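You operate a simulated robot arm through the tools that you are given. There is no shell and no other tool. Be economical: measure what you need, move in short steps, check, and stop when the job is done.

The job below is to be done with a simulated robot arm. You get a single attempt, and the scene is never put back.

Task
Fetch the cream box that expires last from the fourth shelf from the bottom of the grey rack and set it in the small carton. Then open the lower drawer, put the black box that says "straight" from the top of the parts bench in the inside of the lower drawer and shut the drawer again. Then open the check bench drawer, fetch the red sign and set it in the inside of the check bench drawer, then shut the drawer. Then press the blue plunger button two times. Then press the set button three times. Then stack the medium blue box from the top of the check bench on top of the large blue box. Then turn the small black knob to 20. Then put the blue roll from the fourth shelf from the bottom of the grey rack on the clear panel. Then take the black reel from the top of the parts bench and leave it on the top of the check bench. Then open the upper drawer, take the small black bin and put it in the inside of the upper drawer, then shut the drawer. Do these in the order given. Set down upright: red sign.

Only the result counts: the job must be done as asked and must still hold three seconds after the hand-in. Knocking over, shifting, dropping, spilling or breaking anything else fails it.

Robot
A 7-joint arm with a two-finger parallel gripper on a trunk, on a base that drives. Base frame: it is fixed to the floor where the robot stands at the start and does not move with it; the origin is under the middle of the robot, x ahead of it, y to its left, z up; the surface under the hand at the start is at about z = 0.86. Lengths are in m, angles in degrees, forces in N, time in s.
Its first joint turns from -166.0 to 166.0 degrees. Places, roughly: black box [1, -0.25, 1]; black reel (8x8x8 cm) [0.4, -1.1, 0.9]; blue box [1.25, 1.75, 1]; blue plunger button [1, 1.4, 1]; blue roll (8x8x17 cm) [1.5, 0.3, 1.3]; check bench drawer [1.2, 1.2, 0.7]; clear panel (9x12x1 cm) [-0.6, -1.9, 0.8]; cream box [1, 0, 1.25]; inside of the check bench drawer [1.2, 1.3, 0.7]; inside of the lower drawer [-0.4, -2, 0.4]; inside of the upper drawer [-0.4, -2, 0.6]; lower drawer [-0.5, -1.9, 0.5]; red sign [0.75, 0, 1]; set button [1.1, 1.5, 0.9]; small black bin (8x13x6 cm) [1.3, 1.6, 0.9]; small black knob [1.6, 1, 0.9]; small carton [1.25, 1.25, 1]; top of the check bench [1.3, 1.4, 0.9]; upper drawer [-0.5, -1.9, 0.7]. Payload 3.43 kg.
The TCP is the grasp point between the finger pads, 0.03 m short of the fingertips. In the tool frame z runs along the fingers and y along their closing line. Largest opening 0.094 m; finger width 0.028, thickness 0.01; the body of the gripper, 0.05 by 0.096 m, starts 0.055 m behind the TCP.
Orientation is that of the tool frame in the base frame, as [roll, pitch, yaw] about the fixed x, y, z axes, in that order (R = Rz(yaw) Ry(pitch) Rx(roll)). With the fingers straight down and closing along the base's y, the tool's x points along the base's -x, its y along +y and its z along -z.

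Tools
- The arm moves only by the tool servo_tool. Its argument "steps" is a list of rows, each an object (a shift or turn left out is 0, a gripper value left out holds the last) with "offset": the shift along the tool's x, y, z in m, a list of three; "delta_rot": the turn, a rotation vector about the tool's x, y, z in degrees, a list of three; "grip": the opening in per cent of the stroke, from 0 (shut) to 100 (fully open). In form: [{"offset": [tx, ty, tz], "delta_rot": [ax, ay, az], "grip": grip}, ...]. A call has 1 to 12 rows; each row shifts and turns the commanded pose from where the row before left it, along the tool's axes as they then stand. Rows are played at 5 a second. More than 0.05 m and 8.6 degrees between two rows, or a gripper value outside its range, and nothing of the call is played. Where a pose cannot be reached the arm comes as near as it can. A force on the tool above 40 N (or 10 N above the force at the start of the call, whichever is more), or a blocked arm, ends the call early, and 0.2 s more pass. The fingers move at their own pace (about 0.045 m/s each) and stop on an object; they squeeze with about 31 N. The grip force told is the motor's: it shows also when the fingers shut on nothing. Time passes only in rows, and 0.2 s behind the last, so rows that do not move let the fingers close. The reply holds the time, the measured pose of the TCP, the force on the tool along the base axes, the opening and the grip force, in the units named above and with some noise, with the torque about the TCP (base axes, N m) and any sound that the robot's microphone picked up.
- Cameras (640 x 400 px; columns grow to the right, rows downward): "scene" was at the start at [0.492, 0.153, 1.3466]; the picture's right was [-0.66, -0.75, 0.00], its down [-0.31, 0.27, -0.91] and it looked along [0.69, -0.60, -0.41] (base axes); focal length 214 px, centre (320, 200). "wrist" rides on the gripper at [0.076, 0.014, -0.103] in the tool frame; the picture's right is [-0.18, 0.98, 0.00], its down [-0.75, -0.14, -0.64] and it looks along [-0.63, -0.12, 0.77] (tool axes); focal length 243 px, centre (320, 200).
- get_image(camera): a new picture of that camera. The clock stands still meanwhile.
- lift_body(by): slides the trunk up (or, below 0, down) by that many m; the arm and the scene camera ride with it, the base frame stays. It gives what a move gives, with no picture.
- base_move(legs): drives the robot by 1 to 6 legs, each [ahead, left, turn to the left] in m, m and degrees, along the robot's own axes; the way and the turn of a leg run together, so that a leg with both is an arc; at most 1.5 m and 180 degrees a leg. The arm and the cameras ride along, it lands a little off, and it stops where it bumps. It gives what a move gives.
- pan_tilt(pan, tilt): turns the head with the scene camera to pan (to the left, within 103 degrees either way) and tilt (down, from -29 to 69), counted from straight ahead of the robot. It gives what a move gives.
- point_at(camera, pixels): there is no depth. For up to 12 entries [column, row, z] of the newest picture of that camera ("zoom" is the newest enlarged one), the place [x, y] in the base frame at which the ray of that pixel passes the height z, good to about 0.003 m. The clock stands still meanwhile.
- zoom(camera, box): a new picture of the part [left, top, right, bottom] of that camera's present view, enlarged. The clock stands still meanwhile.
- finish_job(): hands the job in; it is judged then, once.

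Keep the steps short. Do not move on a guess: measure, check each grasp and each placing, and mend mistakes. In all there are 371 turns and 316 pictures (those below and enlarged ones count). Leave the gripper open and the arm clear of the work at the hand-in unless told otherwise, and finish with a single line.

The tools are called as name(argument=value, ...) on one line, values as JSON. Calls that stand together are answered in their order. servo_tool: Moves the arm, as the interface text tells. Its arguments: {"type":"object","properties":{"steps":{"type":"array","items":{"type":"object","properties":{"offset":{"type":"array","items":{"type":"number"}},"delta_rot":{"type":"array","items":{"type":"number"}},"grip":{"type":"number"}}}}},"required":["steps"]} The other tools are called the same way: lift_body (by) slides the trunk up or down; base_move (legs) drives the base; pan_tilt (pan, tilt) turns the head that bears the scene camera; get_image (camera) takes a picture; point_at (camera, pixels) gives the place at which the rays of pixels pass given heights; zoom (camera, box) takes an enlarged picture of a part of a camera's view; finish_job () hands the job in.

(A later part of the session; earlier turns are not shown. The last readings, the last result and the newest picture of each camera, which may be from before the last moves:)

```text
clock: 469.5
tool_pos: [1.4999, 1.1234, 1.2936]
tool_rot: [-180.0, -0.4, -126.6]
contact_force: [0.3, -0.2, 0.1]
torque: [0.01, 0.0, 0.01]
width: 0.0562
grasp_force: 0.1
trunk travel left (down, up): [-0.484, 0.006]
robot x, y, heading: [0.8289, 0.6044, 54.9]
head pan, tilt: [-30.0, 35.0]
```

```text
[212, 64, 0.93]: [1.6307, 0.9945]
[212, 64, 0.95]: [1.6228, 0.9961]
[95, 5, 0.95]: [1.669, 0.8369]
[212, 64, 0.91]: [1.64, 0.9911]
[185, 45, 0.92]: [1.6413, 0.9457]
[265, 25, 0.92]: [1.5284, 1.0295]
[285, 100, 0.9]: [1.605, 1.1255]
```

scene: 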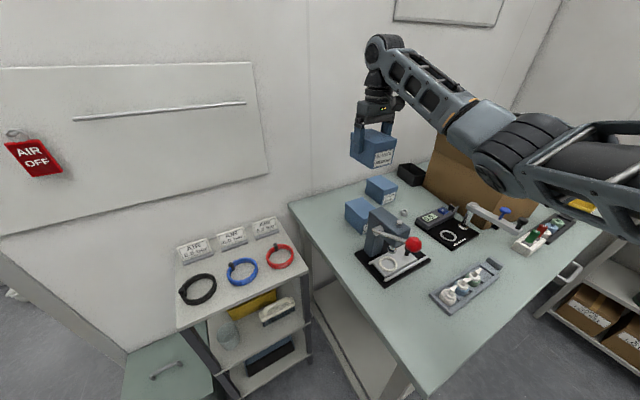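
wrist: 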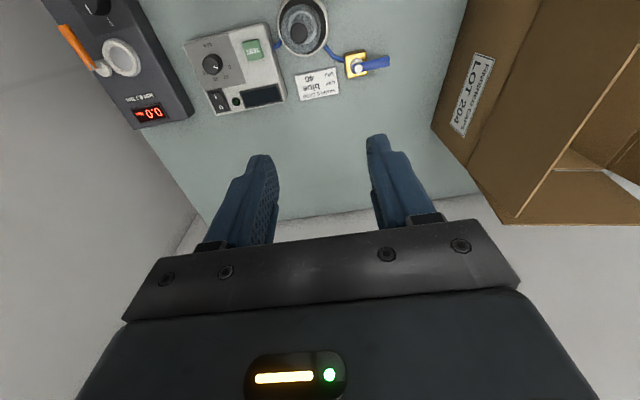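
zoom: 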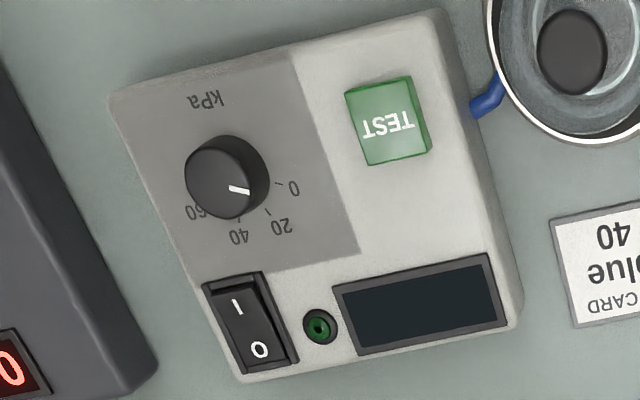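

Knob (kPa, scale 0–60) at ≈(1.63,0.994). Reposition the base to keep the elbow off the rack, and bring the hand over the knob.

base_move(legs=[[0, 0.22, 0], [0.09, 0, 0]])

servo_tool(steps=[{"offset": [0.012, -0.045, 0]}, {"offset": [0.012, -0.045, 0]}, {"offset": [0.012, -0.045, 0]}, {"offset": [0.012, -0.045, 0]}, {"offset": [0.012, -0.045, 0]}, {"offset": [0.012, -0.045, 0]}, {"offset": [0.012, -0.045, 0]}, {"offset": [0.012, -0.045, 0]}, {}])

get_image(camera="wrist")

```text
clock: 471.9
tool_pos: [1.3708, 1.3235, 1.2932]
tool_rot: [180.0, -0.3, -126.6]
contact_force: [0.3, -0.2, 0.6]
torque: [-0.01, -0.02, 0.02]
width: 0.0562
grasp_force: 0.0
trunk travel left (down, up): [-0.484, 0.006]
robot x, y, heading: [0.7038, 0.8067, 55.4]
head pan, tilt: [-30.0, 35.0]
```

```text
clock: 473.9
tool_pos: [1.6033, 1.0333, 1.2934]
tool_rot: [180.0, -0.5, -126.5]
contact_force: [-0.3, -0.1, 1.0]
torque: [-0.02, 0.01, -0.02]
width: 0.0562
grasp_force: 0.1
trunk travel left (down, up): [-0.484, 0.006]
robot x, y, heading: [0.7048, 0.8048, 55.0]
head pan, tilt: [-30.0, 35.0]
```

```text
65 pictures are left
```

wrist: 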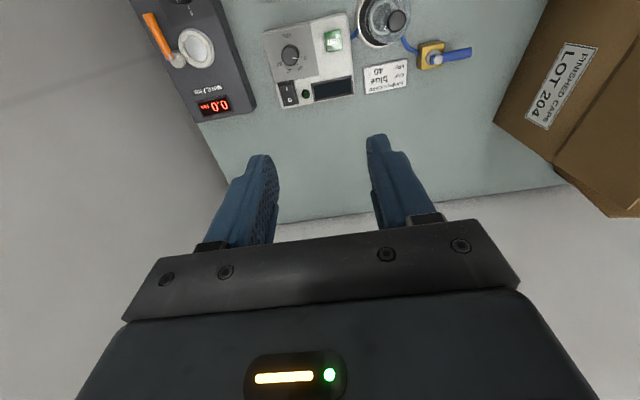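

point_at(camera="wrist", pixels=[[289, 54, 0.91], [289, 54, 0.93], [289, 54, 0.95], [289, 54, 0.97]])

```text
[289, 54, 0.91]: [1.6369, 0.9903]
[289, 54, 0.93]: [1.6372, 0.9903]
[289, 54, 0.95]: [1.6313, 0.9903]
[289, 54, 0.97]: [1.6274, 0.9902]
```

servo_tool(steps=[{"offset": [0.008, -0.025, 0.03]}, {"offset": [0.007, -0.025, 0.03]}, {"offset": [0, 0, 0.045]}, {"offset": [0, 0, 0.045]}, {"offset": [0, 0, 0.045]}, {}])

get_image(camera="wrist")

get_image(camera="scene")

```text
clock: 475.3
tool_pos: [1.6329, 0.9889, 1.0981]
tool_rot: [-179.8, -0.4, -126.6]
contact_force: [1.4, -0.1, -0.4]
torque: [-0.01, -0.03, -0.02]
width: 0.0562
grasp_force: 0.0
trunk travel left (down, up): [-0.484, 0.006]
robot x, y, heading: [0.7025, 0.808, 55.2]
head pan, tilt: [-30.0, 35.0]
```

```text
64 pictures are left
```

wrist: 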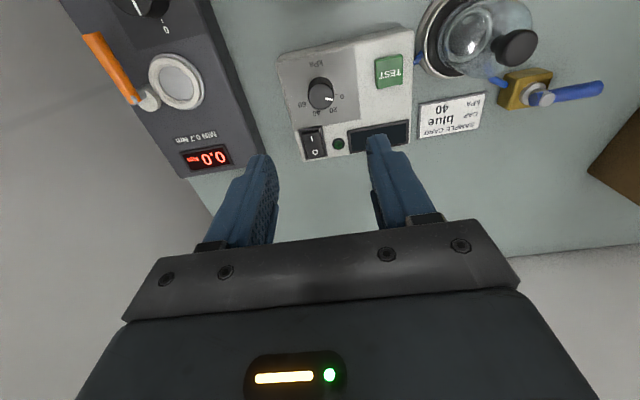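

```text
63 pictures are left
```

scene: 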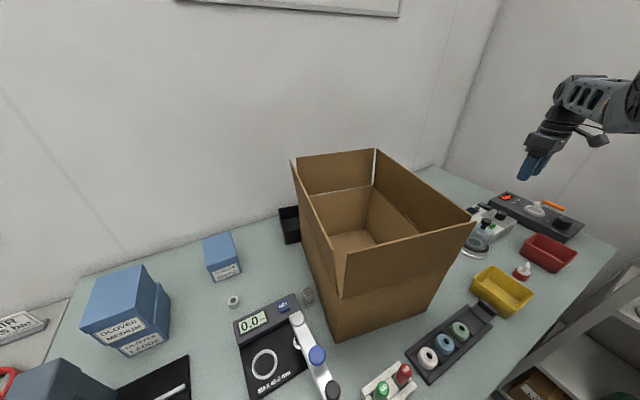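

zoom(camera="wrist", box=[277, 50, 373, 140])

point_at(camera="zoom", pixels=[[292, 200, 0.93], [292, 200, 0.94], [292, 200, 0.92], [244, 200, 0.94], [345, 200, 0.94]])

```text
4.44 times, centred on (325, 95) of wrist
```

zoom: 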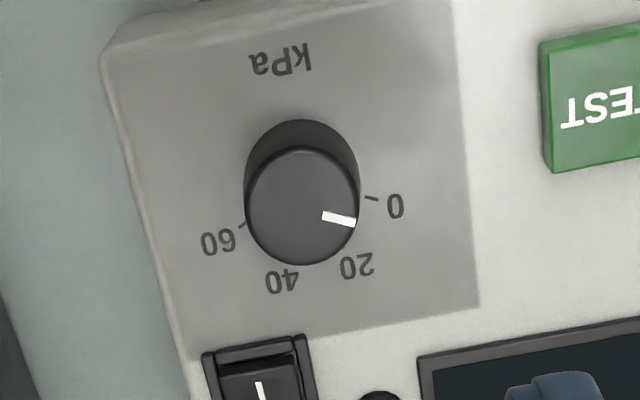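

```text
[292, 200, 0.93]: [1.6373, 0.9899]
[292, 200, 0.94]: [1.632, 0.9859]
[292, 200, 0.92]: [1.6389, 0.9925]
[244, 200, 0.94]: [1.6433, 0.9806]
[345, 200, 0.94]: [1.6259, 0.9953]
```

point_at(camera="zoom", pixels=[[395, 206, 0.915], [357, 265, 0.915], [281, 282, 0.915], [218, 241, 0.915], [371, 198, 0.915], [243, 227, 0.915], [301, 178, 0.915], [302, 207, 0.94], [339, 219, 0.94], [356, 224, 0.94]])

```text
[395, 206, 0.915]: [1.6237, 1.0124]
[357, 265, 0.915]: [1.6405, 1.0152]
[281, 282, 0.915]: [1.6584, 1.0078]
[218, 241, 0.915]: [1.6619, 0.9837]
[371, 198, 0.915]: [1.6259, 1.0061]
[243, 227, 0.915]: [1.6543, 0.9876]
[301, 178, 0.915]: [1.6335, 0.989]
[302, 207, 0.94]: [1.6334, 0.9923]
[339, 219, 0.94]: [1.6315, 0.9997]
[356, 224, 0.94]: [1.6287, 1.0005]
```

Pointer is at 0; ticks are ~42–45° apart clockwise. Lower over the knob and grip it.

servo_tool(steps=[{"offset": [-0.002, 0, 0.04]}, {"offset": [0, 0, 0.04]}, {"offset": [0, 0, 0.03]}, {"offset": [0, 0, 0.02]}, {"offset": [0, 0, 0.012]}, {}])

get_image(camera="wrist")

```text
clock: 476.7
tool_pos: [1.6103, 0.9939, 0.962]
tool_rot: [180.0, -0.4, -126.6]
contact_force: [0.4, -0.1, -0.9]
torque: [-0.01, -0.03, 0.03]
width: 0.0562
grasp_force: 0.0
out of reach, approached as far as the arm can: row 1, 2, 3, 4, 5
trunk travel left (down, up): [-0.484, 0.006]
robot x, y, heading: [0.7047, 0.805, 55.3]
head pan, tilt: [-30.0, 35.0]
```

```text
61 pictures are left
```

wrist: 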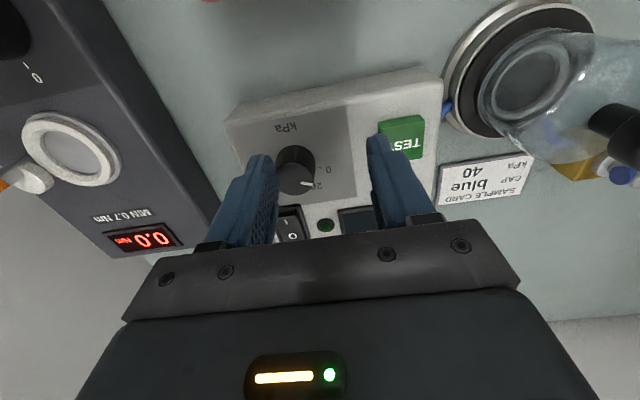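

servo_tool(steps=[{"offset": [0, 0, -0.04]}, {"offset": [0, 0, -0.04]}, {"offset": [0, 0, -0.04]}, {"offset": [0, 0, -0.02]}, {}])

```text
clock: 477.9
tool_pos: [1.6312, 0.9937, 1.099]
tool_rot: [179.9, -0.4, -126.7]
contact_force: [-0.4, 0.0, -0.4]
torque: [0.0, -0.04, -0.03]
width: 0.0563
grasp_force: 0.0
out of reach, approached as far as the arm can: row 1, 2, 3
trunk travel left (down, up): [-0.484, 0.006]
robot x, y, heading: [0.7048, 0.806, 55.0]
head pan, tilt: [-30.0, 35.0]
```

servo_tool(steps=[{"offset": [0, -0.004, 0]}, {}])

lift_body(by=-0.12)

get_image(camera="wrist")

```text
clock: 478.5
tool_pos: [1.6335, 0.9903, 1.098]
tool_rot: [180.0, -0.4, -126.6]
contact_force: [-0.3, -0.3, 0.0]
torque: [-0.04, -0.01, 0.03]
width: 0.0566
grasp_force: 0.0
trunk travel left (down, up): [-0.484, 0.006]
robot x, y, heading: [0.7021, 0.8075, 55.1]
head pan, tilt: [-30.0, 35.0]
```

```text
clock: 480.0
tool_pos: [1.6333, 0.9912, 0.9783]
tool_rot: [180.0, -0.3, -126.6]
contact_force: [0.3, 0.4, 0.4]
torque: [0.01, -0.02, -0.01]
width: 0.0567
grasp_force: 0.1
trunk travel left (down, up): [-0.364, 0.126]
robot x, y, heading: [0.7033, 0.81, 55.1]
head pan, tilt: [-30.0, 35.0]
```

```text
60 pictures are left
```

wrist: 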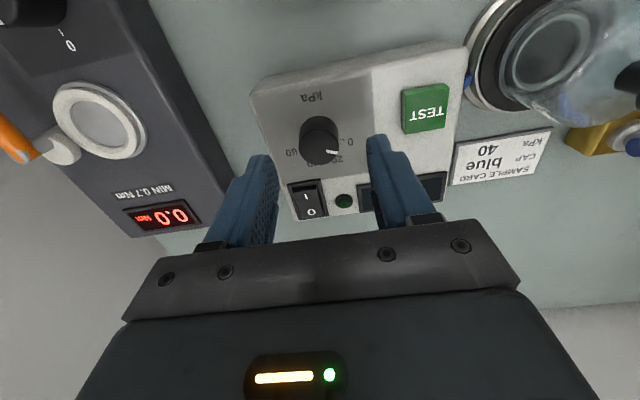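

lift_body(by=-0.026)

get_image(camera="wrist")

```text
clock: 480.7
tool_pos: [1.6338, 0.991, 0.9519]
tool_rot: [180.0, -0.4, -126.5]
contact_force: [0.5, 0.1, -0.6]
torque: [-0.03, 0.01, 0.02]
width: 0.0561
grasp_force: 0.1
trunk travel left (down, up): [-0.338, 0.152]
robot x, y, heading: [0.7022, 0.8057, 55.4]
head pan, tilt: [-30.0, 35.0]
```

```text
59 pictures are left
```

wrist: 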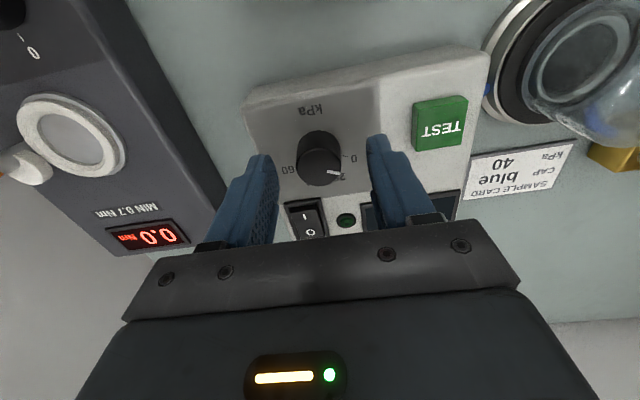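

servo_tool(steps=[{"grip": 0}, {}, {}, {}])

servo_tool(steps=[{"delta_rot": [0, 0, 7]}, {"delta_rot": [0, 0, 7]}, {"delta_rot": [0, 0, 7]}, {"delta_rot": [0, 0, 7]}, {"delta_rot": [0, 0, 7]}, {"delta_rot": [0, 0, 7]}, {}])

get_image(camera="wrist")

```text
clock: 481.7
tool_pos: [1.634, 0.9889, 0.9525]
tool_rot: [-179.9, -0.4, -126.6]
contact_force: [14.5, -9.1, -1.2]
torque: [-0.05, -0.56, -0.03]
width: 0.0297
grasp_force: 44.4
trunk travel left (down, up): [-0.338, 0.152]
robot x, y, heading: [0.6997, 0.8058, 55.0]
head pan, tilt: [-30.0, 35.0]
```

```text
clock: 483.3
tool_pos: [1.632, 0.9918, 0.9536]
tool_rot: [-179.9, -0.4, -168.6]
contact_force: [0.6, 3.0, 2.7]
torque: [0.1, 0.89, 0.04]
width: 0.0298
grasp_force: 45.0
trunk travel left (down, up): [-0.338, 0.152]
robot x, y, heading: [0.7028, 0.8075, 55.0]
head pan, tilt: [-30.0, 35.0]
```

```text
58 pictures are left
```

wrist: 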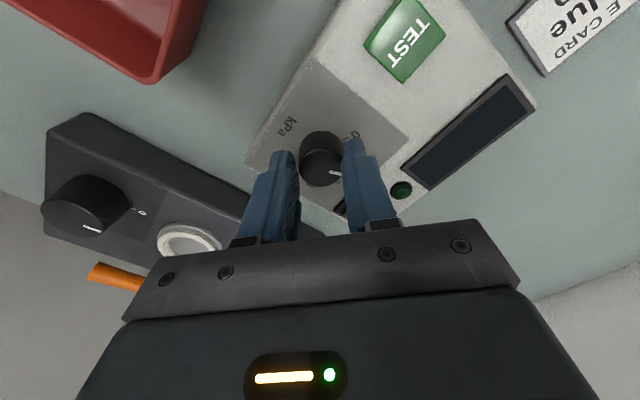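

servo_tool(steps=[{"grip": 60}, {}, {}])

lift_body(by=0.14)

zoom(camera="wrist", box=[262, 40, 390, 150])

```text
clock: 484.1
tool_pos: [1.6326, 0.9916, 0.9527]
tool_rot: [-179.7, -0.3, -168.6]
contact_force: [-0.2, -0.5, 1.4]
torque: [-0.03, -0.01, 0.0]
width: 0.0566
grasp_force: 0.0
trunk travel left (down, up): [-0.338, 0.152]
robot x, y, heading: [0.7034, 0.8061, 55.1]
head pan, tilt: [-30.0, 35.0]
```

```text
clock: 485.8
tool_pos: [1.6337, 0.9908, 1.093]
tool_rot: [-179.7, -0.4, -168.6]
contact_force: [0.3, 0.6, 0.2]
torque: [-0.02, 0.06, 0.0]
width: 0.0564
grasp_force: 0.1
trunk travel left (down, up): [-0.478, 0.012]
robot x, y, heading: [0.7005, 0.806, 55.3]
head pan, tilt: [-30.0, 35.0]
```

```text
3.64 times, centred on (326, 95) of wrist
```

zoom: 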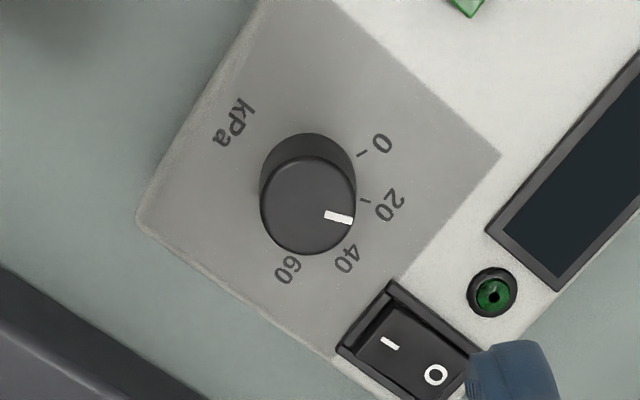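

Pointer reads ≈18; turn about 3.5° more clockwise.

lift_body(by=-0.14)

servo_tool(steps=[{"grip": 0}, {}, {}, {}, {"delta_rot": [0, 0, 3.5]}, {}, {"grip": 60}, {}, {}])

lift_body(by=0.14)

zoom(camera="wrist", box=[278, 60, 374, 140])

```text
clock: 487.5
tool_pos: [1.6335, 0.9909, 0.9528]
tool_rot: [-179.9, -0.3, -168.5]
contact_force: [0.9, -0.3, 0.5]
torque: [0.0, 0.01, 0.0]
width: 0.0563
grasp_force: 0.1
trunk travel left (down, up): [-0.338, 0.152]
robot x, y, heading: [0.7032, 0.8072, 55.2]
head pan, tilt: [-30.0, 35.0]
```

```text
clock: 489.5
tool_pos: [1.6329, 0.9909, 0.9531]
tool_rot: [-179.7, -0.4, -172.1]
contact_force: [0.1, -0.2, -0.7]
torque: [-0.01, 0.0, 0.02]
width: 0.0566
grasp_force: 0.1
trunk travel left (down, up): [-0.338, 0.152]
robot x, y, heading: [0.7044, 0.8047, 55.1]
head pan, tilt: [-30.0, 35.0]
```

```text
clock: 491.1
tool_pos: [1.6332, 0.9899, 1.0923]
tool_rot: [-179.7, -0.3, -172.1]
contact_force: [0.1, -0.4, 0.1]
torque: [-0.02, -0.01, 0.02]
width: 0.0564
grasp_force: 0.0
trunk travel left (down, up): [-0.478, 0.012]
robot x, y, heading: [0.702, 0.8031, 55.1]
head pan, tilt: [-30.0, 35.0]
```

```text
5.00 times, centred on (326, 100) of wrist
```

zoom: 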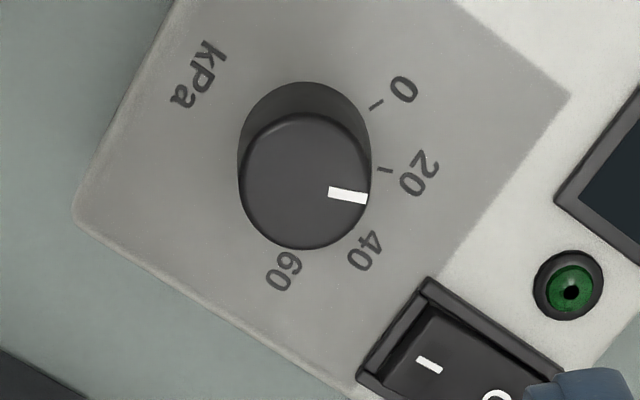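

Pointer is at 20. Now the blue roll on the rack: back off and face the rack.

servo_tool(steps=[{"offset": [0, 0, -0.045]}, {"offset": [0, 0, -0.045]}, {"offset": [0, 0, -0.045]}, {"offset": [0, 0, -0.045], "grip": 100}, {}])

base_move(legs=[[-0.12, 0, 0], [0, 0.32, 0], [0, 0, -90]])

pan_tilt(pan=0, tilt=15)

get_image(camera="scene")

```text
clock: 492.3
tool_pos: [1.6274, 0.9906, 1.2714]
tool_rot: [-179.7, -0.3, -172.1]
contact_force: [-0.9, 1.4, 0.5]
torque: [0.0, 0.02, 0.01]
width: 0.0941
grasp_force: 0.2
out of reach, approached as far as the arm can: row 4
trunk travel left (down, up): [-0.478, 0.012]
robot x, y, heading: [0.7042, 0.8058, 55.4]
head pan, tilt: [-30.0, 35.0]
```

```text
clock: 499.2
tool_pos: [0.5444, -0.0353, 1.2703]
tool_rot: [-179.6, -0.3, 97.3]
contact_force: [-0.1, 0.8, 0.0]
torque: [0.03, -0.01, 0.0]
width: 0.0941
grasp_force: 0.0
trunk travel left (down, up): [-0.478, 0.012]
robot x, y, heading: [0.3702, 0.891, -35.3]
head pan, tilt: [-30.0, 35.0]
```

```text
clock: 500.1
tool_pos: [0.5451, -0.0345, 1.2701]
tool_rot: [-179.7, -0.2, 97.4]
contact_force: [-0.7, -0.6, -0.2]
torque: [-0.01, 0.03, 0.03]
width: 0.0938
grasp_force: 0.0
trunk travel left (down, up): [-0.478, 0.012]
robot x, y, heading: [0.3679, 0.8897, -35.3]
head pan, tilt: [0.0, 15.0]
```

```text
55 pictures are left
```

scene: 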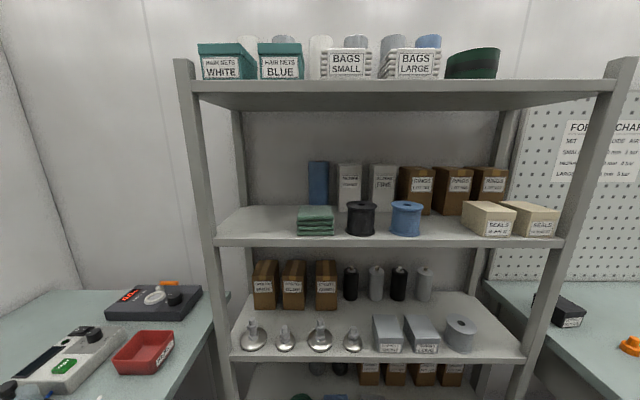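

zoom(camera="scene", box=[270, 150, 430, 250])

point_at(camera="zoom", pixels=[[155, 45, 1.352], [233, 43, 1.352], [195, 225, 1.182], [110, 345, 1.182], [262, 342, 1.182], [130, 225, 1.24], [250, 228, 1.24], [285, 245, 1.182], [270, 225, 1.182], [430, 340, 1.182]])

point_at(camera="scene", pixels=[[200, 95, 1.5], [200, 95, 1.55], [600, 95, 1.5], [600, 95, 1.55], [216, 245, 1.17], [565, 245, 1.17]])

```text
4.00 times, centred on (350, 200) of scene
```

zoom: 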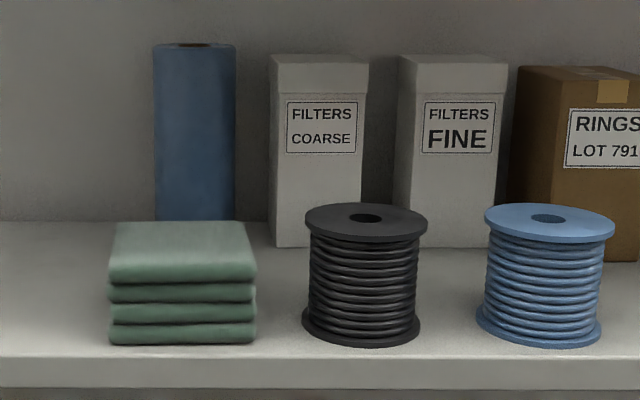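

```text
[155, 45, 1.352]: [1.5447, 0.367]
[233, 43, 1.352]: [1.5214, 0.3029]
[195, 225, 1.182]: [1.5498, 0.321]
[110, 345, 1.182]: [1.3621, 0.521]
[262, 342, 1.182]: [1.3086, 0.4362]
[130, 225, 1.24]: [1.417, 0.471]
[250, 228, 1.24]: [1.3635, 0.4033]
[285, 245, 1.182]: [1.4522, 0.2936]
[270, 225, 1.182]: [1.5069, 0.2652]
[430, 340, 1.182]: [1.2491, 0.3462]
```

```text
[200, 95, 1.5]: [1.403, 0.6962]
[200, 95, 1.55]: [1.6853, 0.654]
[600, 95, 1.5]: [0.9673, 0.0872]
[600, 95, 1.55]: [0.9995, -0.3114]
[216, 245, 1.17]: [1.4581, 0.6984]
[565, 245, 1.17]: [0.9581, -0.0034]
```

servo_tool(steps=[{"delta_rot": [0, 0, -8]}, {"delta_rot": [0, 0, -8]}, {"delta_rot": [0, 0, -8]}, {"delta_rot": [0, 0, -8]}, {"delta_rot": [0, 0, -8]}, {"delta_rot": [0, 0, -7.1]}, {"offset": [-0.01, 0.045, 0]}, {"offset": [-0.01, 0.045, 0]}, {"offset": [-0.01, 0.045, 0]}, {"offset": [-0.01, 0.045, 0]}, {"offset": [-0.01, 0.045, 0]}, {"offset": [-0.01, 0.045, 0]}])

servo_tool(steps=[{"offset": [0, 0.045, 0]}, {"offset": [0, 0.045, 0]}, {"offset": [0, 0.045, 0]}, {"delta_rot": [0, -7.8, 0]}, {"delta_rot": [0, -7.8, 0]}, {"delta_rot": [0, -7.8, 0]}, {"delta_rot": [0, -7.8, 0]}, {"delta_rot": [0, -7.8, 0]}, {"delta_rot": [0, -7.8, 0]}, {"delta_rot": [0, -7.8, 0]}, {"delta_rot": [0, -7.8, 0]}, {"delta_rot": [0, -7.6, 0]}])

```text
clock: 502.7
tool_pos: [0.5549, -0.0274, 1.2708]
tool_rot: [-179.9, -0.3, 144.4]
contact_force: [0.4, -0.5, 0.5]
torque: [0.03, 0.0, -0.01]
width: 0.0939
grasp_force: 0.2
out of reach, approached as far as the arm can: row 7, 8, 9, 10, 11, 12
trunk travel left (down, up): [-0.478, 0.012]
robot x, y, heading: [0.3716, 0.8933, -35.5]
head pan, tilt: [0.0, 15.0]
```

```text
clock: 505.3
tool_pos: [0.5546, -0.0273, 1.2699]
tool_rot: [-180.0, 69.8, 144.5]
contact_force: [0.1, -0.4, -0.1]
torque: [-0.01, 0.0, 0.0]
width: 0.094
grasp_force: 0.0
out of reach, approached as far as the arm can: row 1, 2, 3
trunk travel left (down, up): [-0.478, 0.012]
robot x, y, heading: [0.3719, 0.8939, -35.6]
head pan, tilt: [0.0, 15.0]
```

servo_tool(steps=[{"offset": [0, 0.042, 0]}, {"offset": [0, 0.042, 0]}, {"offset": [0, 0.042, 0]}, {"offset": [0, 0.042, 0]}, {"offset": [0, 0.042, 0]}, {"offset": [0, 0.042, 0]}, {"offset": [0, 0.042, 0]}, {"offset": [0, 0.042, 0]}, {"offset": [0, 0.042, 0]}, {"offset": [0, 0.042, 0]}, {}])

base_move(legs=[[0, 0, 15]])

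get_image(camera="scene")

```text
clock: 507.7
tool_pos: [0.8005, 0.3104, 1.2709]
tool_rot: [179.9, 69.6, 144.6]
contact_force: [-0.1, -0.2, -0.1]
torque: [0.03, -0.03, 0.01]
width: 0.094
grasp_force: 0.0
out of reach, approached as far as the arm can: row 10
trunk travel left (down, up): [-0.478, 0.012]
robot x, y, heading: [0.3692, 0.89, -35.4]
head pan, tilt: [0.0, 15.0]
```

```text
clock: 509.0
tool_pos: [0.9375, 0.444, 1.2713]
tool_rot: [180.0, 69.6, 159.6]
contact_force: [0.2, -0.4, -0.5]
torque: [0.0, 0.0, 0.01]
width: 0.0943
grasp_force: 0.0
trunk travel left (down, up): [-0.478, 0.012]
robot x, y, heading: [0.3697, 0.8901, -20.5]
head pan, tilt: [0.0, 15.0]
```

```text
53 pictures are left
```

scene: 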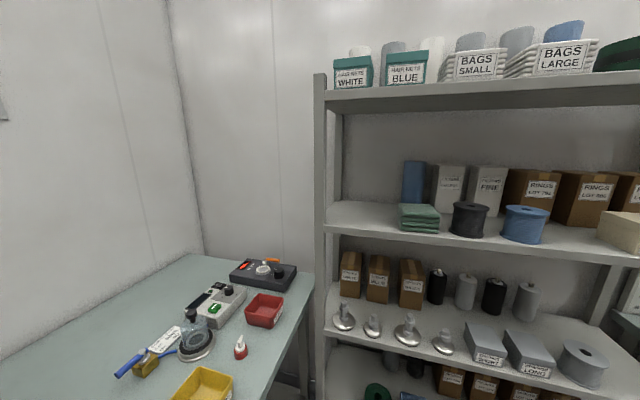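

zoom(camera="scene", box=[380, 140, 508, 250])

point_at(camera="zoom", pixels=[[88, 85, 1.34], [174, 88, 1.34], [88, 85, 1.32], [174, 88, 1.32], [70, 265, 1.18], [225, 268, 1.22], [212, 295, 1.17]])

```text
3.64 times, centred on (444, 195) of scene
```

zoom: 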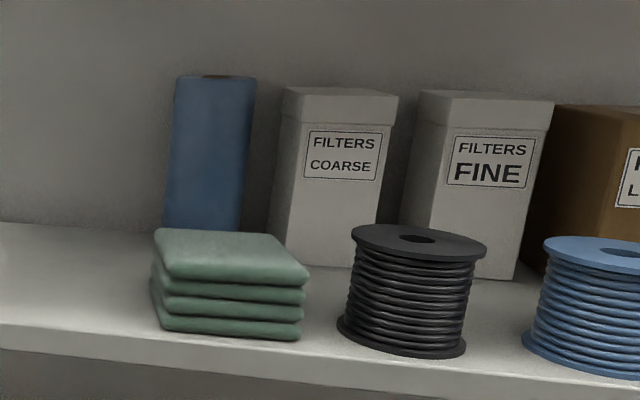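

```text
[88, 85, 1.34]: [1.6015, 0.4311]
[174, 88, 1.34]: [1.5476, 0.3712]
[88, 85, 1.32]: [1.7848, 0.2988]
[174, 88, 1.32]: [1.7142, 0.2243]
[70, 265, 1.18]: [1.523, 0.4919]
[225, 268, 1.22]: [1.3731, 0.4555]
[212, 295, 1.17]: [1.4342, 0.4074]
```

point_at(camera="zoom", pixels=[[176, 79, 1.352], [255, 79, 1.352], [176, 79, 1.34], [255, 79, 1.34], [165, 228, 1.19], [242, 232, 1.19], [268, 262, 1.182], [153, 230, 1.225], [310, 275, 1.225], [272, 236, 1.225]])

```text
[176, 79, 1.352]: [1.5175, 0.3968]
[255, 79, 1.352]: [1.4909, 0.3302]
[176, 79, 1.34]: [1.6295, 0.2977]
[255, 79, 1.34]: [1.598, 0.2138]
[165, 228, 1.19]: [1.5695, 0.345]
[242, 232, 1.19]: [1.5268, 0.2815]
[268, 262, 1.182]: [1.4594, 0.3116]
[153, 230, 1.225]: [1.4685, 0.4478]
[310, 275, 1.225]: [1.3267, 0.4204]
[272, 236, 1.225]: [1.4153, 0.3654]
```

Roll centre ≈ (1.563,0.313), top z≈1.349, with the folded cloth (top ≈1.22) in front. Correct yaw, raise, and move in.

servo_tool(steps=[{"delta_rot": [7.05, 0, 2.57]}, {"delta_rot": [7.05, 0, 2.57]}, {"offset": [-0.042, 0, -0.015]}, {"offset": [-0.042, 0, -0.015]}, {"offset": [-0.042, 0, -0.015]}, {}])

base_move(legs=[[0.22, 0.15, 0]])

get_image(camera="wrist")

```text
clock: 510.4
tool_pos: [0.95, 0.414, 1.4043]
tool_rot: [-179.8, 69.5, 144.8]
contact_force: [-0.6, 0.0, 0.2]
torque: [0.04, 0.0, 0.01]
width: 0.094
grasp_force: 0.0
out of reach, approached as far as the arm can: row 1, 2
trunk travel left (down, up): [-0.478, 0.012]
robot x, y, heading: [0.3712, 0.8943, -20.4]
head pan, tilt: [0.0, 15.0]
```

```text
clock: 512.3
tool_pos: [1.2102, 0.4774, 1.4045]
tool_rot: [-179.8, 69.6, 144.9]
contact_force: [0.0, -1.1, 0.3]
torque: [0.01, 0.01, 0.0]
width: 0.0938
grasp_force: 0.0
trunk travel left (down, up): [-0.478, 0.012]
robot x, y, heading: [0.628, 0.9603, -20.0]
head pan, tilt: [0.0, 15.0]
```

```text
51 pictures are left
```

wrist: 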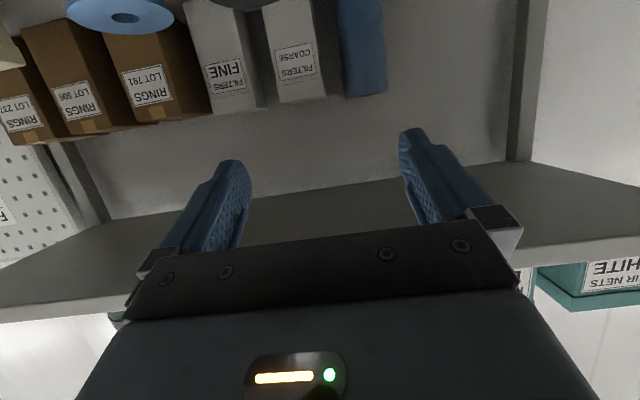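

base_move(legs=[[0.1, 0.045, 0]])

get_image(camera="wrist")

```text
clock: 513.7
tool_pos: [1.3186, 0.4858, 1.4054]
tool_rot: [-179.6, 69.7, 144.9]
contact_force: [0.2, -0.1, 0.2]
torque: [-0.01, -0.02, -0.02]
width: 0.0942
grasp_force: 0.1
trunk travel left (down, up): [-0.478, 0.012]
robot x, y, heading: [0.7367, 0.9629, -20.2]
head pan, tilt: [0.0, 15.0]
stopped in leg 1: the robot was blocked; the commanded pose is now the measured one
```

```text
50 pictures are left
```

wrist: 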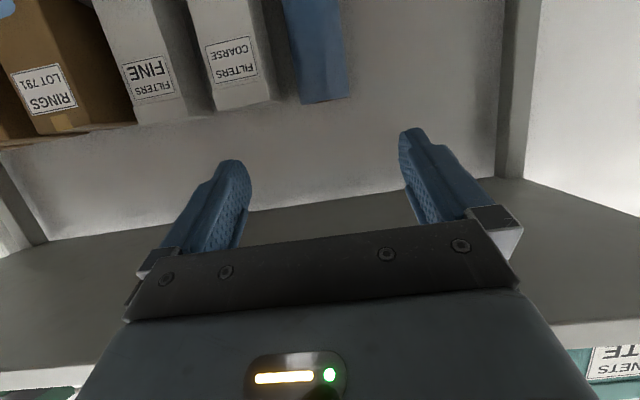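

point_at(camera="wrist", pixels=[[300, 103, 1.349], [349, 97, 1.349], [300, 103, 1.34], [349, 97, 1.34], [283, 0, 1.25], [341, 0, 1.25]])

```text
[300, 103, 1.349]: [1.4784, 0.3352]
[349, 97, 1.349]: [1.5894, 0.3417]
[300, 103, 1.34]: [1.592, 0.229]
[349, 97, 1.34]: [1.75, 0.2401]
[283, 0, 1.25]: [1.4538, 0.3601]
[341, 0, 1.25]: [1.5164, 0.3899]
```

servo_tool(steps=[{"offset": [-0.0016, 0.005, 0.045]}, {"offset": [0, 0, 0.046]}, {"offset": [0, 0, 0.046]}, {"offset": [0, 0, 0.046]}, {}])

get_image(camera="wrist")

pan_tilt(pan=-20, tilt=10)

get_image(camera="scene")

```text
clock: 514.9
tool_pos: [1.4636, 0.3916, 1.3411]
tool_rot: [-179.8, 69.6, 145.1]
contact_force: [-0.4, -0.5, -0.6]
torque: [0.02, 0.01, -0.03]
width: 0.0941
grasp_force: 0.1
trunk travel left (down, up): [-0.478, 0.012]
robot x, y, heading: [0.7339, 0.9626, -20.0]
head pan, tilt: [0.0, 15.0]
```

```text
49 pictures are left
```

wrist: 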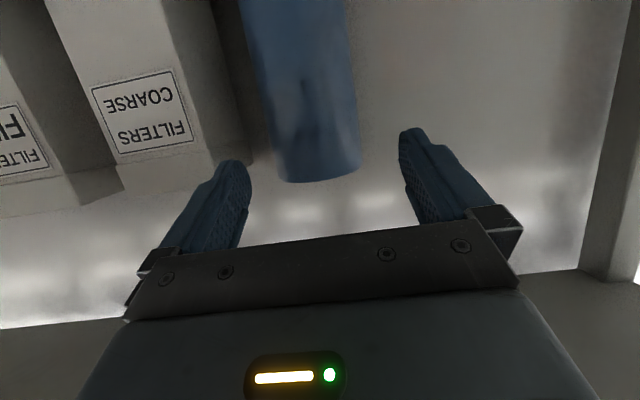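

```text
clock: 515.7
tool_pos: [1.4629, 0.3899, 1.3415]
tool_rot: [-179.6, 69.6, 145.2]
contact_force: [0.5, -0.1, 0.2]
torque: [0.05, 0.0, -0.02]
width: 0.0941
grasp_force: 0.0
trunk travel left (down, up): [-0.478, 0.012]
robot x, y, heading: [0.7367, 0.9637, -20.0]
head pan, tilt: [-20.0, 10.0]
```

```text
48 pictures are left
```

scene: 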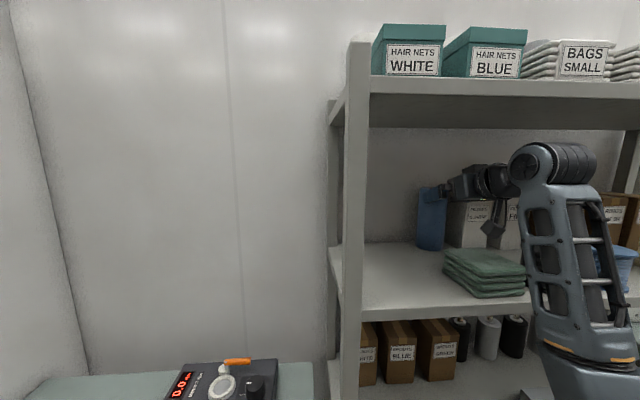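

servo_tool(steps=[{"offset": [-0.004, 0, 0.035]}, {"offset": [-0.004, 0, 0.035]}, {}])

zoom(camera="scene", box=[400, 140, 560, 300])

get_image(camera="wrist")

```text
clock: 516.5
tool_pos: [1.5175, 0.3515, 1.3252]
tool_rot: [-179.7, 69.6, 145.1]
contact_force: [-0.8, -0.3, 0.2]
torque: [0.01, 0.0, -0.02]
width: 0.0943
grasp_force: 0.0
trunk travel left (down, up): [-0.478, 0.012]
robot x, y, heading: [0.7352, 0.966, -20.3]
head pan, tilt: [-20.0, 10.0]
```

```text
2.50 times, centred on (480, 220) of scene
```

zoom: 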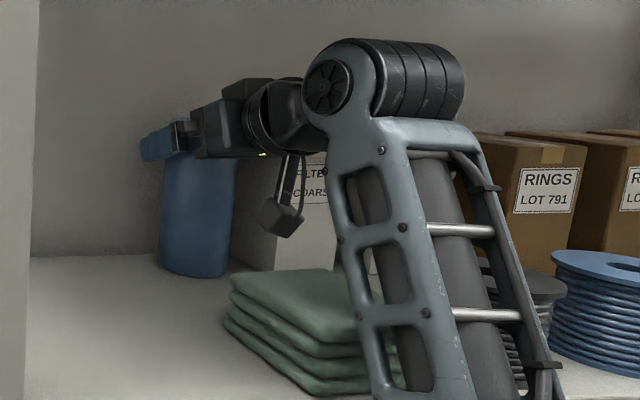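

```text
46 pictures are left
```

wrist: 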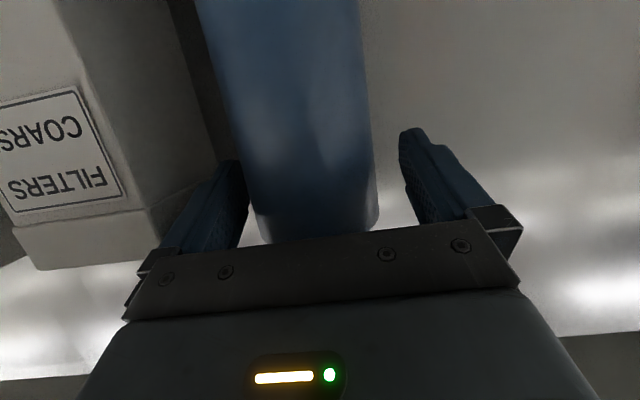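

servo_tool(steps=[{"offset": [-0.001, -0.005, 0.01]}, {"offset": [-0.001, 0, 0.01]}, {}])

servo_tool(steps=[{"offset": [-0.001, 0, 0.01]}, {}])

get_image(camera="wrist")

```text
clock: 517.3
tool_pos: [1.5313, 0.337, 1.3207]
tool_rot: [-179.7, 69.7, 145.2]
contact_force: [-0.6, 0.0, -0.1]
torque: [0.01, -0.01, -0.04]
width: 0.0941
grasp_force: 0.0
trunk travel left (down, up): [-0.478, 0.012]
robot x, y, heading: [0.7361, 0.9647, -20.3]
head pan, tilt: [-20.0, 10.0]
```

```text
clock: 517.9
tool_pos: [1.5393, 0.3307, 1.3174]
tool_rot: [-179.8, 69.6, 145.0]
contact_force: [-1.4, 0.4, 2.6]
torque: [0.0, 0.01, -0.03]
width: 0.094
grasp_force: 0.1
trunk travel left (down, up): [-0.478, 0.012]
robot x, y, heading: [0.7346, 0.9639, -20.0]
head pan, tilt: [-20.0, 10.0]
```

```text
45 pictures are left
```

wrist: 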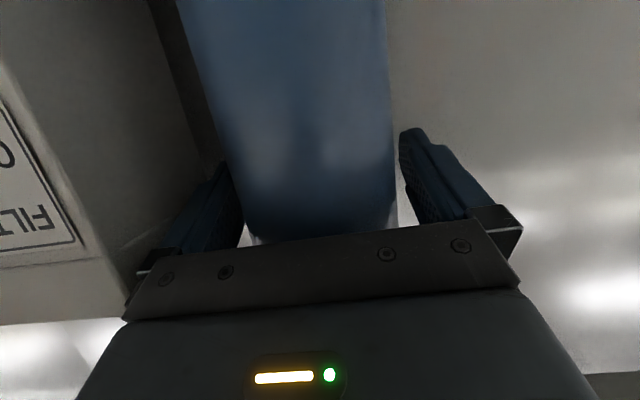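

servo_tool(steps=[{"grip": 0}, {}, {}, {}])

get_image(camera="wrist")

```text
clock: 518.9
tool_pos: [1.5394, 0.3306, 1.3168]
tool_rot: [-179.6, 69.7, 145.1]
contact_force: [-0.1, 0.8, 4.1]
torque: [0.0, -0.06, 0.0]
width: 0.0758
grasp_force: 31.5
trunk travel left (down, up): [-0.478, 0.012]
robot x, y, heading: [0.7347, 0.9674, -20.2]
head pan, tilt: [-20.0, 10.0]
```

```text
44 pictures are left
```

wrist: 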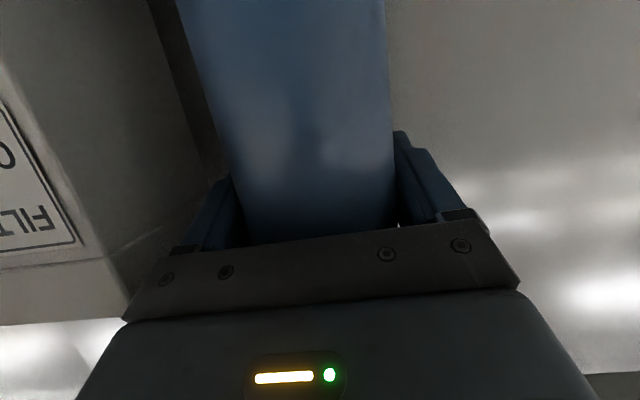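

servo_tool(steps=[{"offset": [-0.022, 0, -0.008]}, {"offset": [-0.022, 0, -0.008]}, {"offset": [0.013, 0, -0.035]}, {"offset": [0.013, 0, -0.035]}, {"offset": [-0.022, 0, -0.008]}, {"offset": [-0.022, 0, -0.008]}, {}])

get_image(camera="scene")

```text
clock: 520.5
tool_pos: [1.4795, 0.3717, 1.403]
tool_rot: [179.9, 69.2, 144.7]
contact_force: [1.4, 0.1, -3.5]
torque: [-0.03, -0.03, 0.0]
width: 0.0761
grasp_force: 30.8
trunk travel left (down, up): [-0.478, 0.012]
robot x, y, heading: [0.7368, 0.9632, -20.2]
head pan, tilt: [-20.0, 10.0]
```

```text
43 pictures are left
```

scene: 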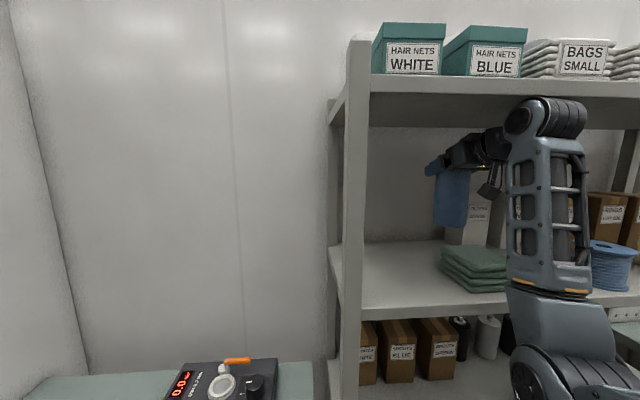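

servo_tool(steps=[{"offset": [0.0165, 0, -0.045]}, {"offset": [0.0165, 0, -0.045]}, {"offset": [0.0165, 0, -0.045]}, {"offset": [0.0165, 0, -0.045]}, {"offset": [0.0165, 0, -0.045]}, {"offset": [0.0165, 0, -0.045]}, {}])

base_move(legs=[[-0.3, -0.1, 0]])

```text
clock: 522.1
tool_pos: [1.2565, 0.5012, 1.4335]
tool_rot: [-179.7, 69.5, 145.1]
contact_force: [-0.4, 0.3, -3.3]
torque: [-0.02, -0.09, 0.05]
width: 0.0757
grasp_force: 31.9
out of reach, approached as far as the arm can: row 5, 6
trunk travel left (down, up): [-0.478, 0.012]
robot x, y, heading: [0.7346, 0.9615, -20.2]
head pan, tilt: [-20.0, 10.0]
```

```text
clock: 524.2
tool_pos: [0.9398, 0.5105, 1.4342]
tool_rot: [-179.7, 69.5, 145.1]
contact_force: [0.4, 0.1, -3.2]
torque: [-0.05, -0.05, 0.03]
width: 0.0759
grasp_force: 30.7
trunk travel left (down, up): [-0.478, 0.012]
robot x, y, heading: [0.4182, 0.9754, -20.3]
head pan, tilt: [-20.0, 10.0]
```

Roll held clear of the rack. Drive along the benches to the clear panel.

base_move(legs=[[0, 0, -15.2], [0, -1.3, 0], [0.12, 0, 0], [0, -1.3, 0]])

pan_tilt(pan=-15, tilt=50)

get_image(camera="scene")

```text
clock: 538.6
tool_pos: [-0.6072, -1.7917, 1.4344]
tool_rot: [-179.6, 69.4, 130.1]
contact_force: [-0.5, 0.0, -4.8]
torque: [-0.08, -0.04, 0.02]
width: 0.0759
grasp_force: 30.8
trunk travel left (down, up): [-0.478, 0.012]
robot x, y, heading: [-0.9884, -1.2116, -35.2]
head pan, tilt: [-20.0, 10.0]
```

```text
clock: 539.7
tool_pos: [-0.6076, -1.7919, 1.4331]
tool_rot: [-179.7, 69.5, 130.2]
contact_force: [0.8, -1.0, -4.1]
torque: [-0.04, -0.06, 0.01]
width: 0.076
grasp_force: 31.4
trunk travel left (down, up): [-0.478, 0.012]
robot x, y, heading: [-0.9931, -1.2098, -35.1]
head pan, tilt: [-15.0, 50.0]
```

```text
42 pictures are left
```

scene: 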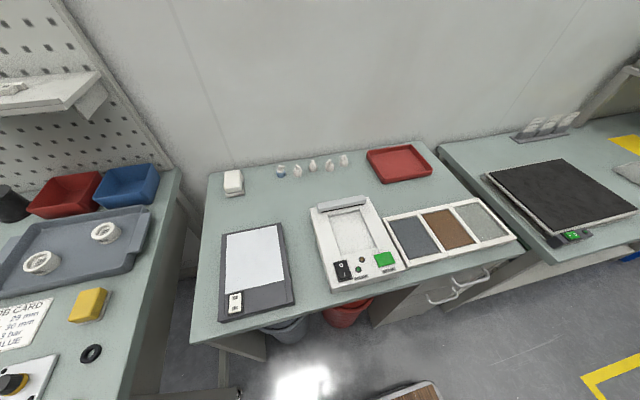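

point_at(camera="scene", pixels=[[482, 222, 0.82], [448, 229, 0.82], [415, 238, 0.82], [352, 232, 0.82], [468, 203, 0.82], [490, 203, 0.82], [507, 236, 0.82], [477, 244, 0.82]])

zoom(camera="scene", box=[370, 180, 530, 280])

```text
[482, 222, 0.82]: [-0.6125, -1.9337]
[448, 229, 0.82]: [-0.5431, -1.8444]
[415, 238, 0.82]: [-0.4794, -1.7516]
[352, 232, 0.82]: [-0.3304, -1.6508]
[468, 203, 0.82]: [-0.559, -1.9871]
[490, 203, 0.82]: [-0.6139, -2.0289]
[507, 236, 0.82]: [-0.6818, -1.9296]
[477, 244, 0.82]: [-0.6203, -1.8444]
```

```text
4.00 times, centred on (450, 230) of scene
```

zoom: 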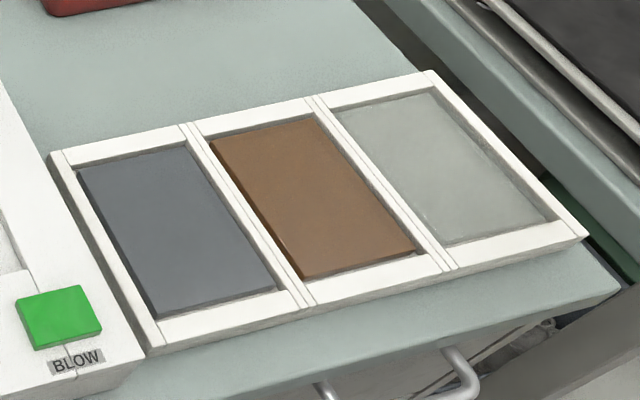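

point_at(camera="zoom", pixels=[[335, 107, 0.82], [432, 90, 0.82], [552, 218, 0.82], [452, 245, 0.82], [335, 107, 0.8], [552, 218, 0.8], [610, 270, 0.8], [335, 107, 0.83], [552, 218, 0.83]])

```text
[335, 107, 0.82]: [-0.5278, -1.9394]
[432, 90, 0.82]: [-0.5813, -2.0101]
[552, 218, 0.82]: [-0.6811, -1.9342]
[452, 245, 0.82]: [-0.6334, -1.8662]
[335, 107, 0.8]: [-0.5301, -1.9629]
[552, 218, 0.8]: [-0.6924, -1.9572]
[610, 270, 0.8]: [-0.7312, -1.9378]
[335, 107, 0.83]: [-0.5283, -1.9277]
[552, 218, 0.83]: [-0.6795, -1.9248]
```

pan_tilt(pan=-45, tilt=5)

get_image(camera="scene")

```text
clock: 540.8
tool_pos: [-0.6065, -1.7913, 1.4345]
tool_rot: [-179.7, 69.5, 130.0]
contact_force: [0.5, 0.6, -3.1]
torque: [-0.05, -0.04, 0.01]
width: 0.0756
grasp_force: 30.2
trunk travel left (down, up): [-0.478, 0.012]
robot x, y, heading: [-0.9909, -1.2092, -34.9]
head pan, tilt: [-45.0, 5.0]
```

```text
40 pictures are left
```

scene: 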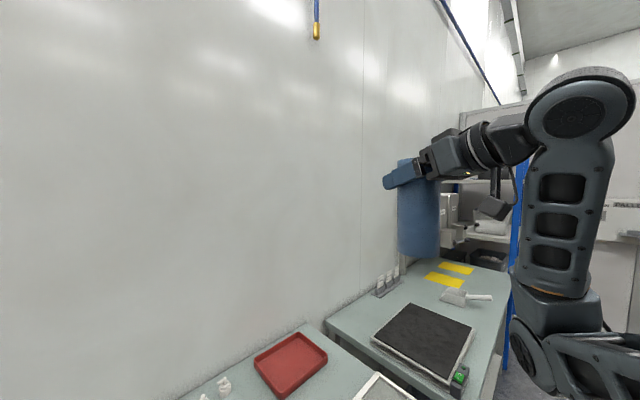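

point_at(camera="scene", pixels=[[398, 240, 1.3], [440, 244, 1.3], [419, 258, 1.3], [398, 240, 1.31], [440, 244, 1.31], [398, 240, 1.29], [440, 244, 1.29]])

```text
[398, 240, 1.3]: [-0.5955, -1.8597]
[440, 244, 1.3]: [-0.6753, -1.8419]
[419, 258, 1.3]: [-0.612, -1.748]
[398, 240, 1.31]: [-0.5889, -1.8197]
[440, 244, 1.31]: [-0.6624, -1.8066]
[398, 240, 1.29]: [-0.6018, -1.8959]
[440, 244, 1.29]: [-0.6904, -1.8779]
```

Rotate the tool square to the bench and shift the base so the roll is over the clear panel.

servo_tool(steps=[{"delta_rot": [-6.77, 0, -2.46]}, {"delta_rot": [-6.77, 0, -2.46]}, {}])

base_move(legs=[[0.1, -0.124, -0.4]])

lift_body(by=-0.3)

pan_tilt(pan=-45, tilt=25)

get_image(camera="scene")

```text
clock: 541.6
tool_pos: [-0.6068, -1.7925, 1.4331]
tool_rot: [179.8, 69.5, 144.1]
contact_force: [-0.8, 0.7, -3.7]
torque: [0.01, -0.06, -0.02]
width: 0.0758
grasp_force: 31.1
trunk travel left (down, up): [-0.478, 0.012]
robot x, y, heading: [-0.9939, -1.2106, -35.3]
head pan, tilt: [-45.0, 5.0]
```

```text
clock: 543.0
tool_pos: [-0.6021, -1.9538, 1.4345]
tool_rot: [180.0, 69.6, 143.7]
contact_force: [1.0, 1.0, -3.0]
torque: [-0.04, -0.03, 0.02]
width: 0.076
grasp_force: 31.3
trunk travel left (down, up): [-0.478, 0.012]
robot x, y, heading: [-0.9799, -1.3688, -35.6]
head pan, tilt: [-45.0, 5.0]
```

```text
clock: 546.0
tool_pos: [-0.6008, -1.9529, 1.1333]
tool_rot: [180.0, 69.6, 143.7]
contact_force: [-0.3, 0.1, -3.4]
torque: [-0.06, -0.03, 0.0]
width: 0.0756
grasp_force: 31.1
trunk travel left (down, up): [-0.178, 0.312]
robot x, y, heading: [-0.9796, -1.3706, -35.9]
head pan, tilt: [-45.0, 5.0]
```

```text
clock: 546.8
tool_pos: [-0.6011, -1.953, 1.1338]
tool_rot: [179.8, 69.5, 143.6]
contact_force: [0.0, 0.4, -3.8]
torque: [-0.02, -0.05, 0.02]
width: 0.0759
grasp_force: 31.2
trunk travel left (down, up): [-0.178, 0.312]
robot x, y, heading: [-0.9823, -1.3666, -35.6]
head pan, tilt: [-45.0, 25.0]
```

```text
39 pictures are left
```

scene: 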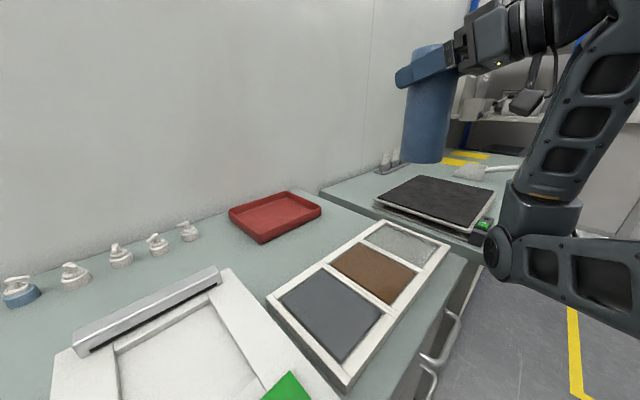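

zoom(camera="scene", box=[340, 40, 500, 290])

point_at(camera="scene", pixels=[[403, 152, 1.0], [444, 156, 1.0], [424, 163, 1.0], [403, 152, 1.015], [444, 156, 1.015], [362, 238, 0.82], [384, 222, 0.82], [437, 245, 0.82], [417, 268, 0.82]])

```text
1.60 times, centred on (420, 165) of scene
```

zoom: 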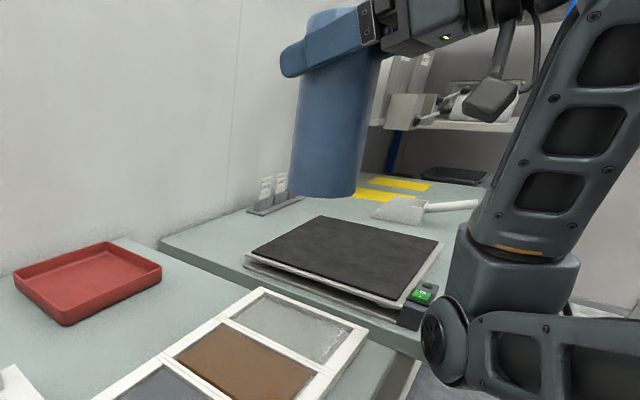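

```text
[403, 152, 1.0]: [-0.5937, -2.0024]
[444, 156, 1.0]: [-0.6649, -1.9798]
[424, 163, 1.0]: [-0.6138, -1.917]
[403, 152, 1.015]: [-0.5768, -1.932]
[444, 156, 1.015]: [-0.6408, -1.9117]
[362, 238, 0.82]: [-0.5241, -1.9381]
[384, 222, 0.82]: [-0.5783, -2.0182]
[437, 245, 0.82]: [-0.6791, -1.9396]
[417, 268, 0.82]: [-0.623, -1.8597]
```

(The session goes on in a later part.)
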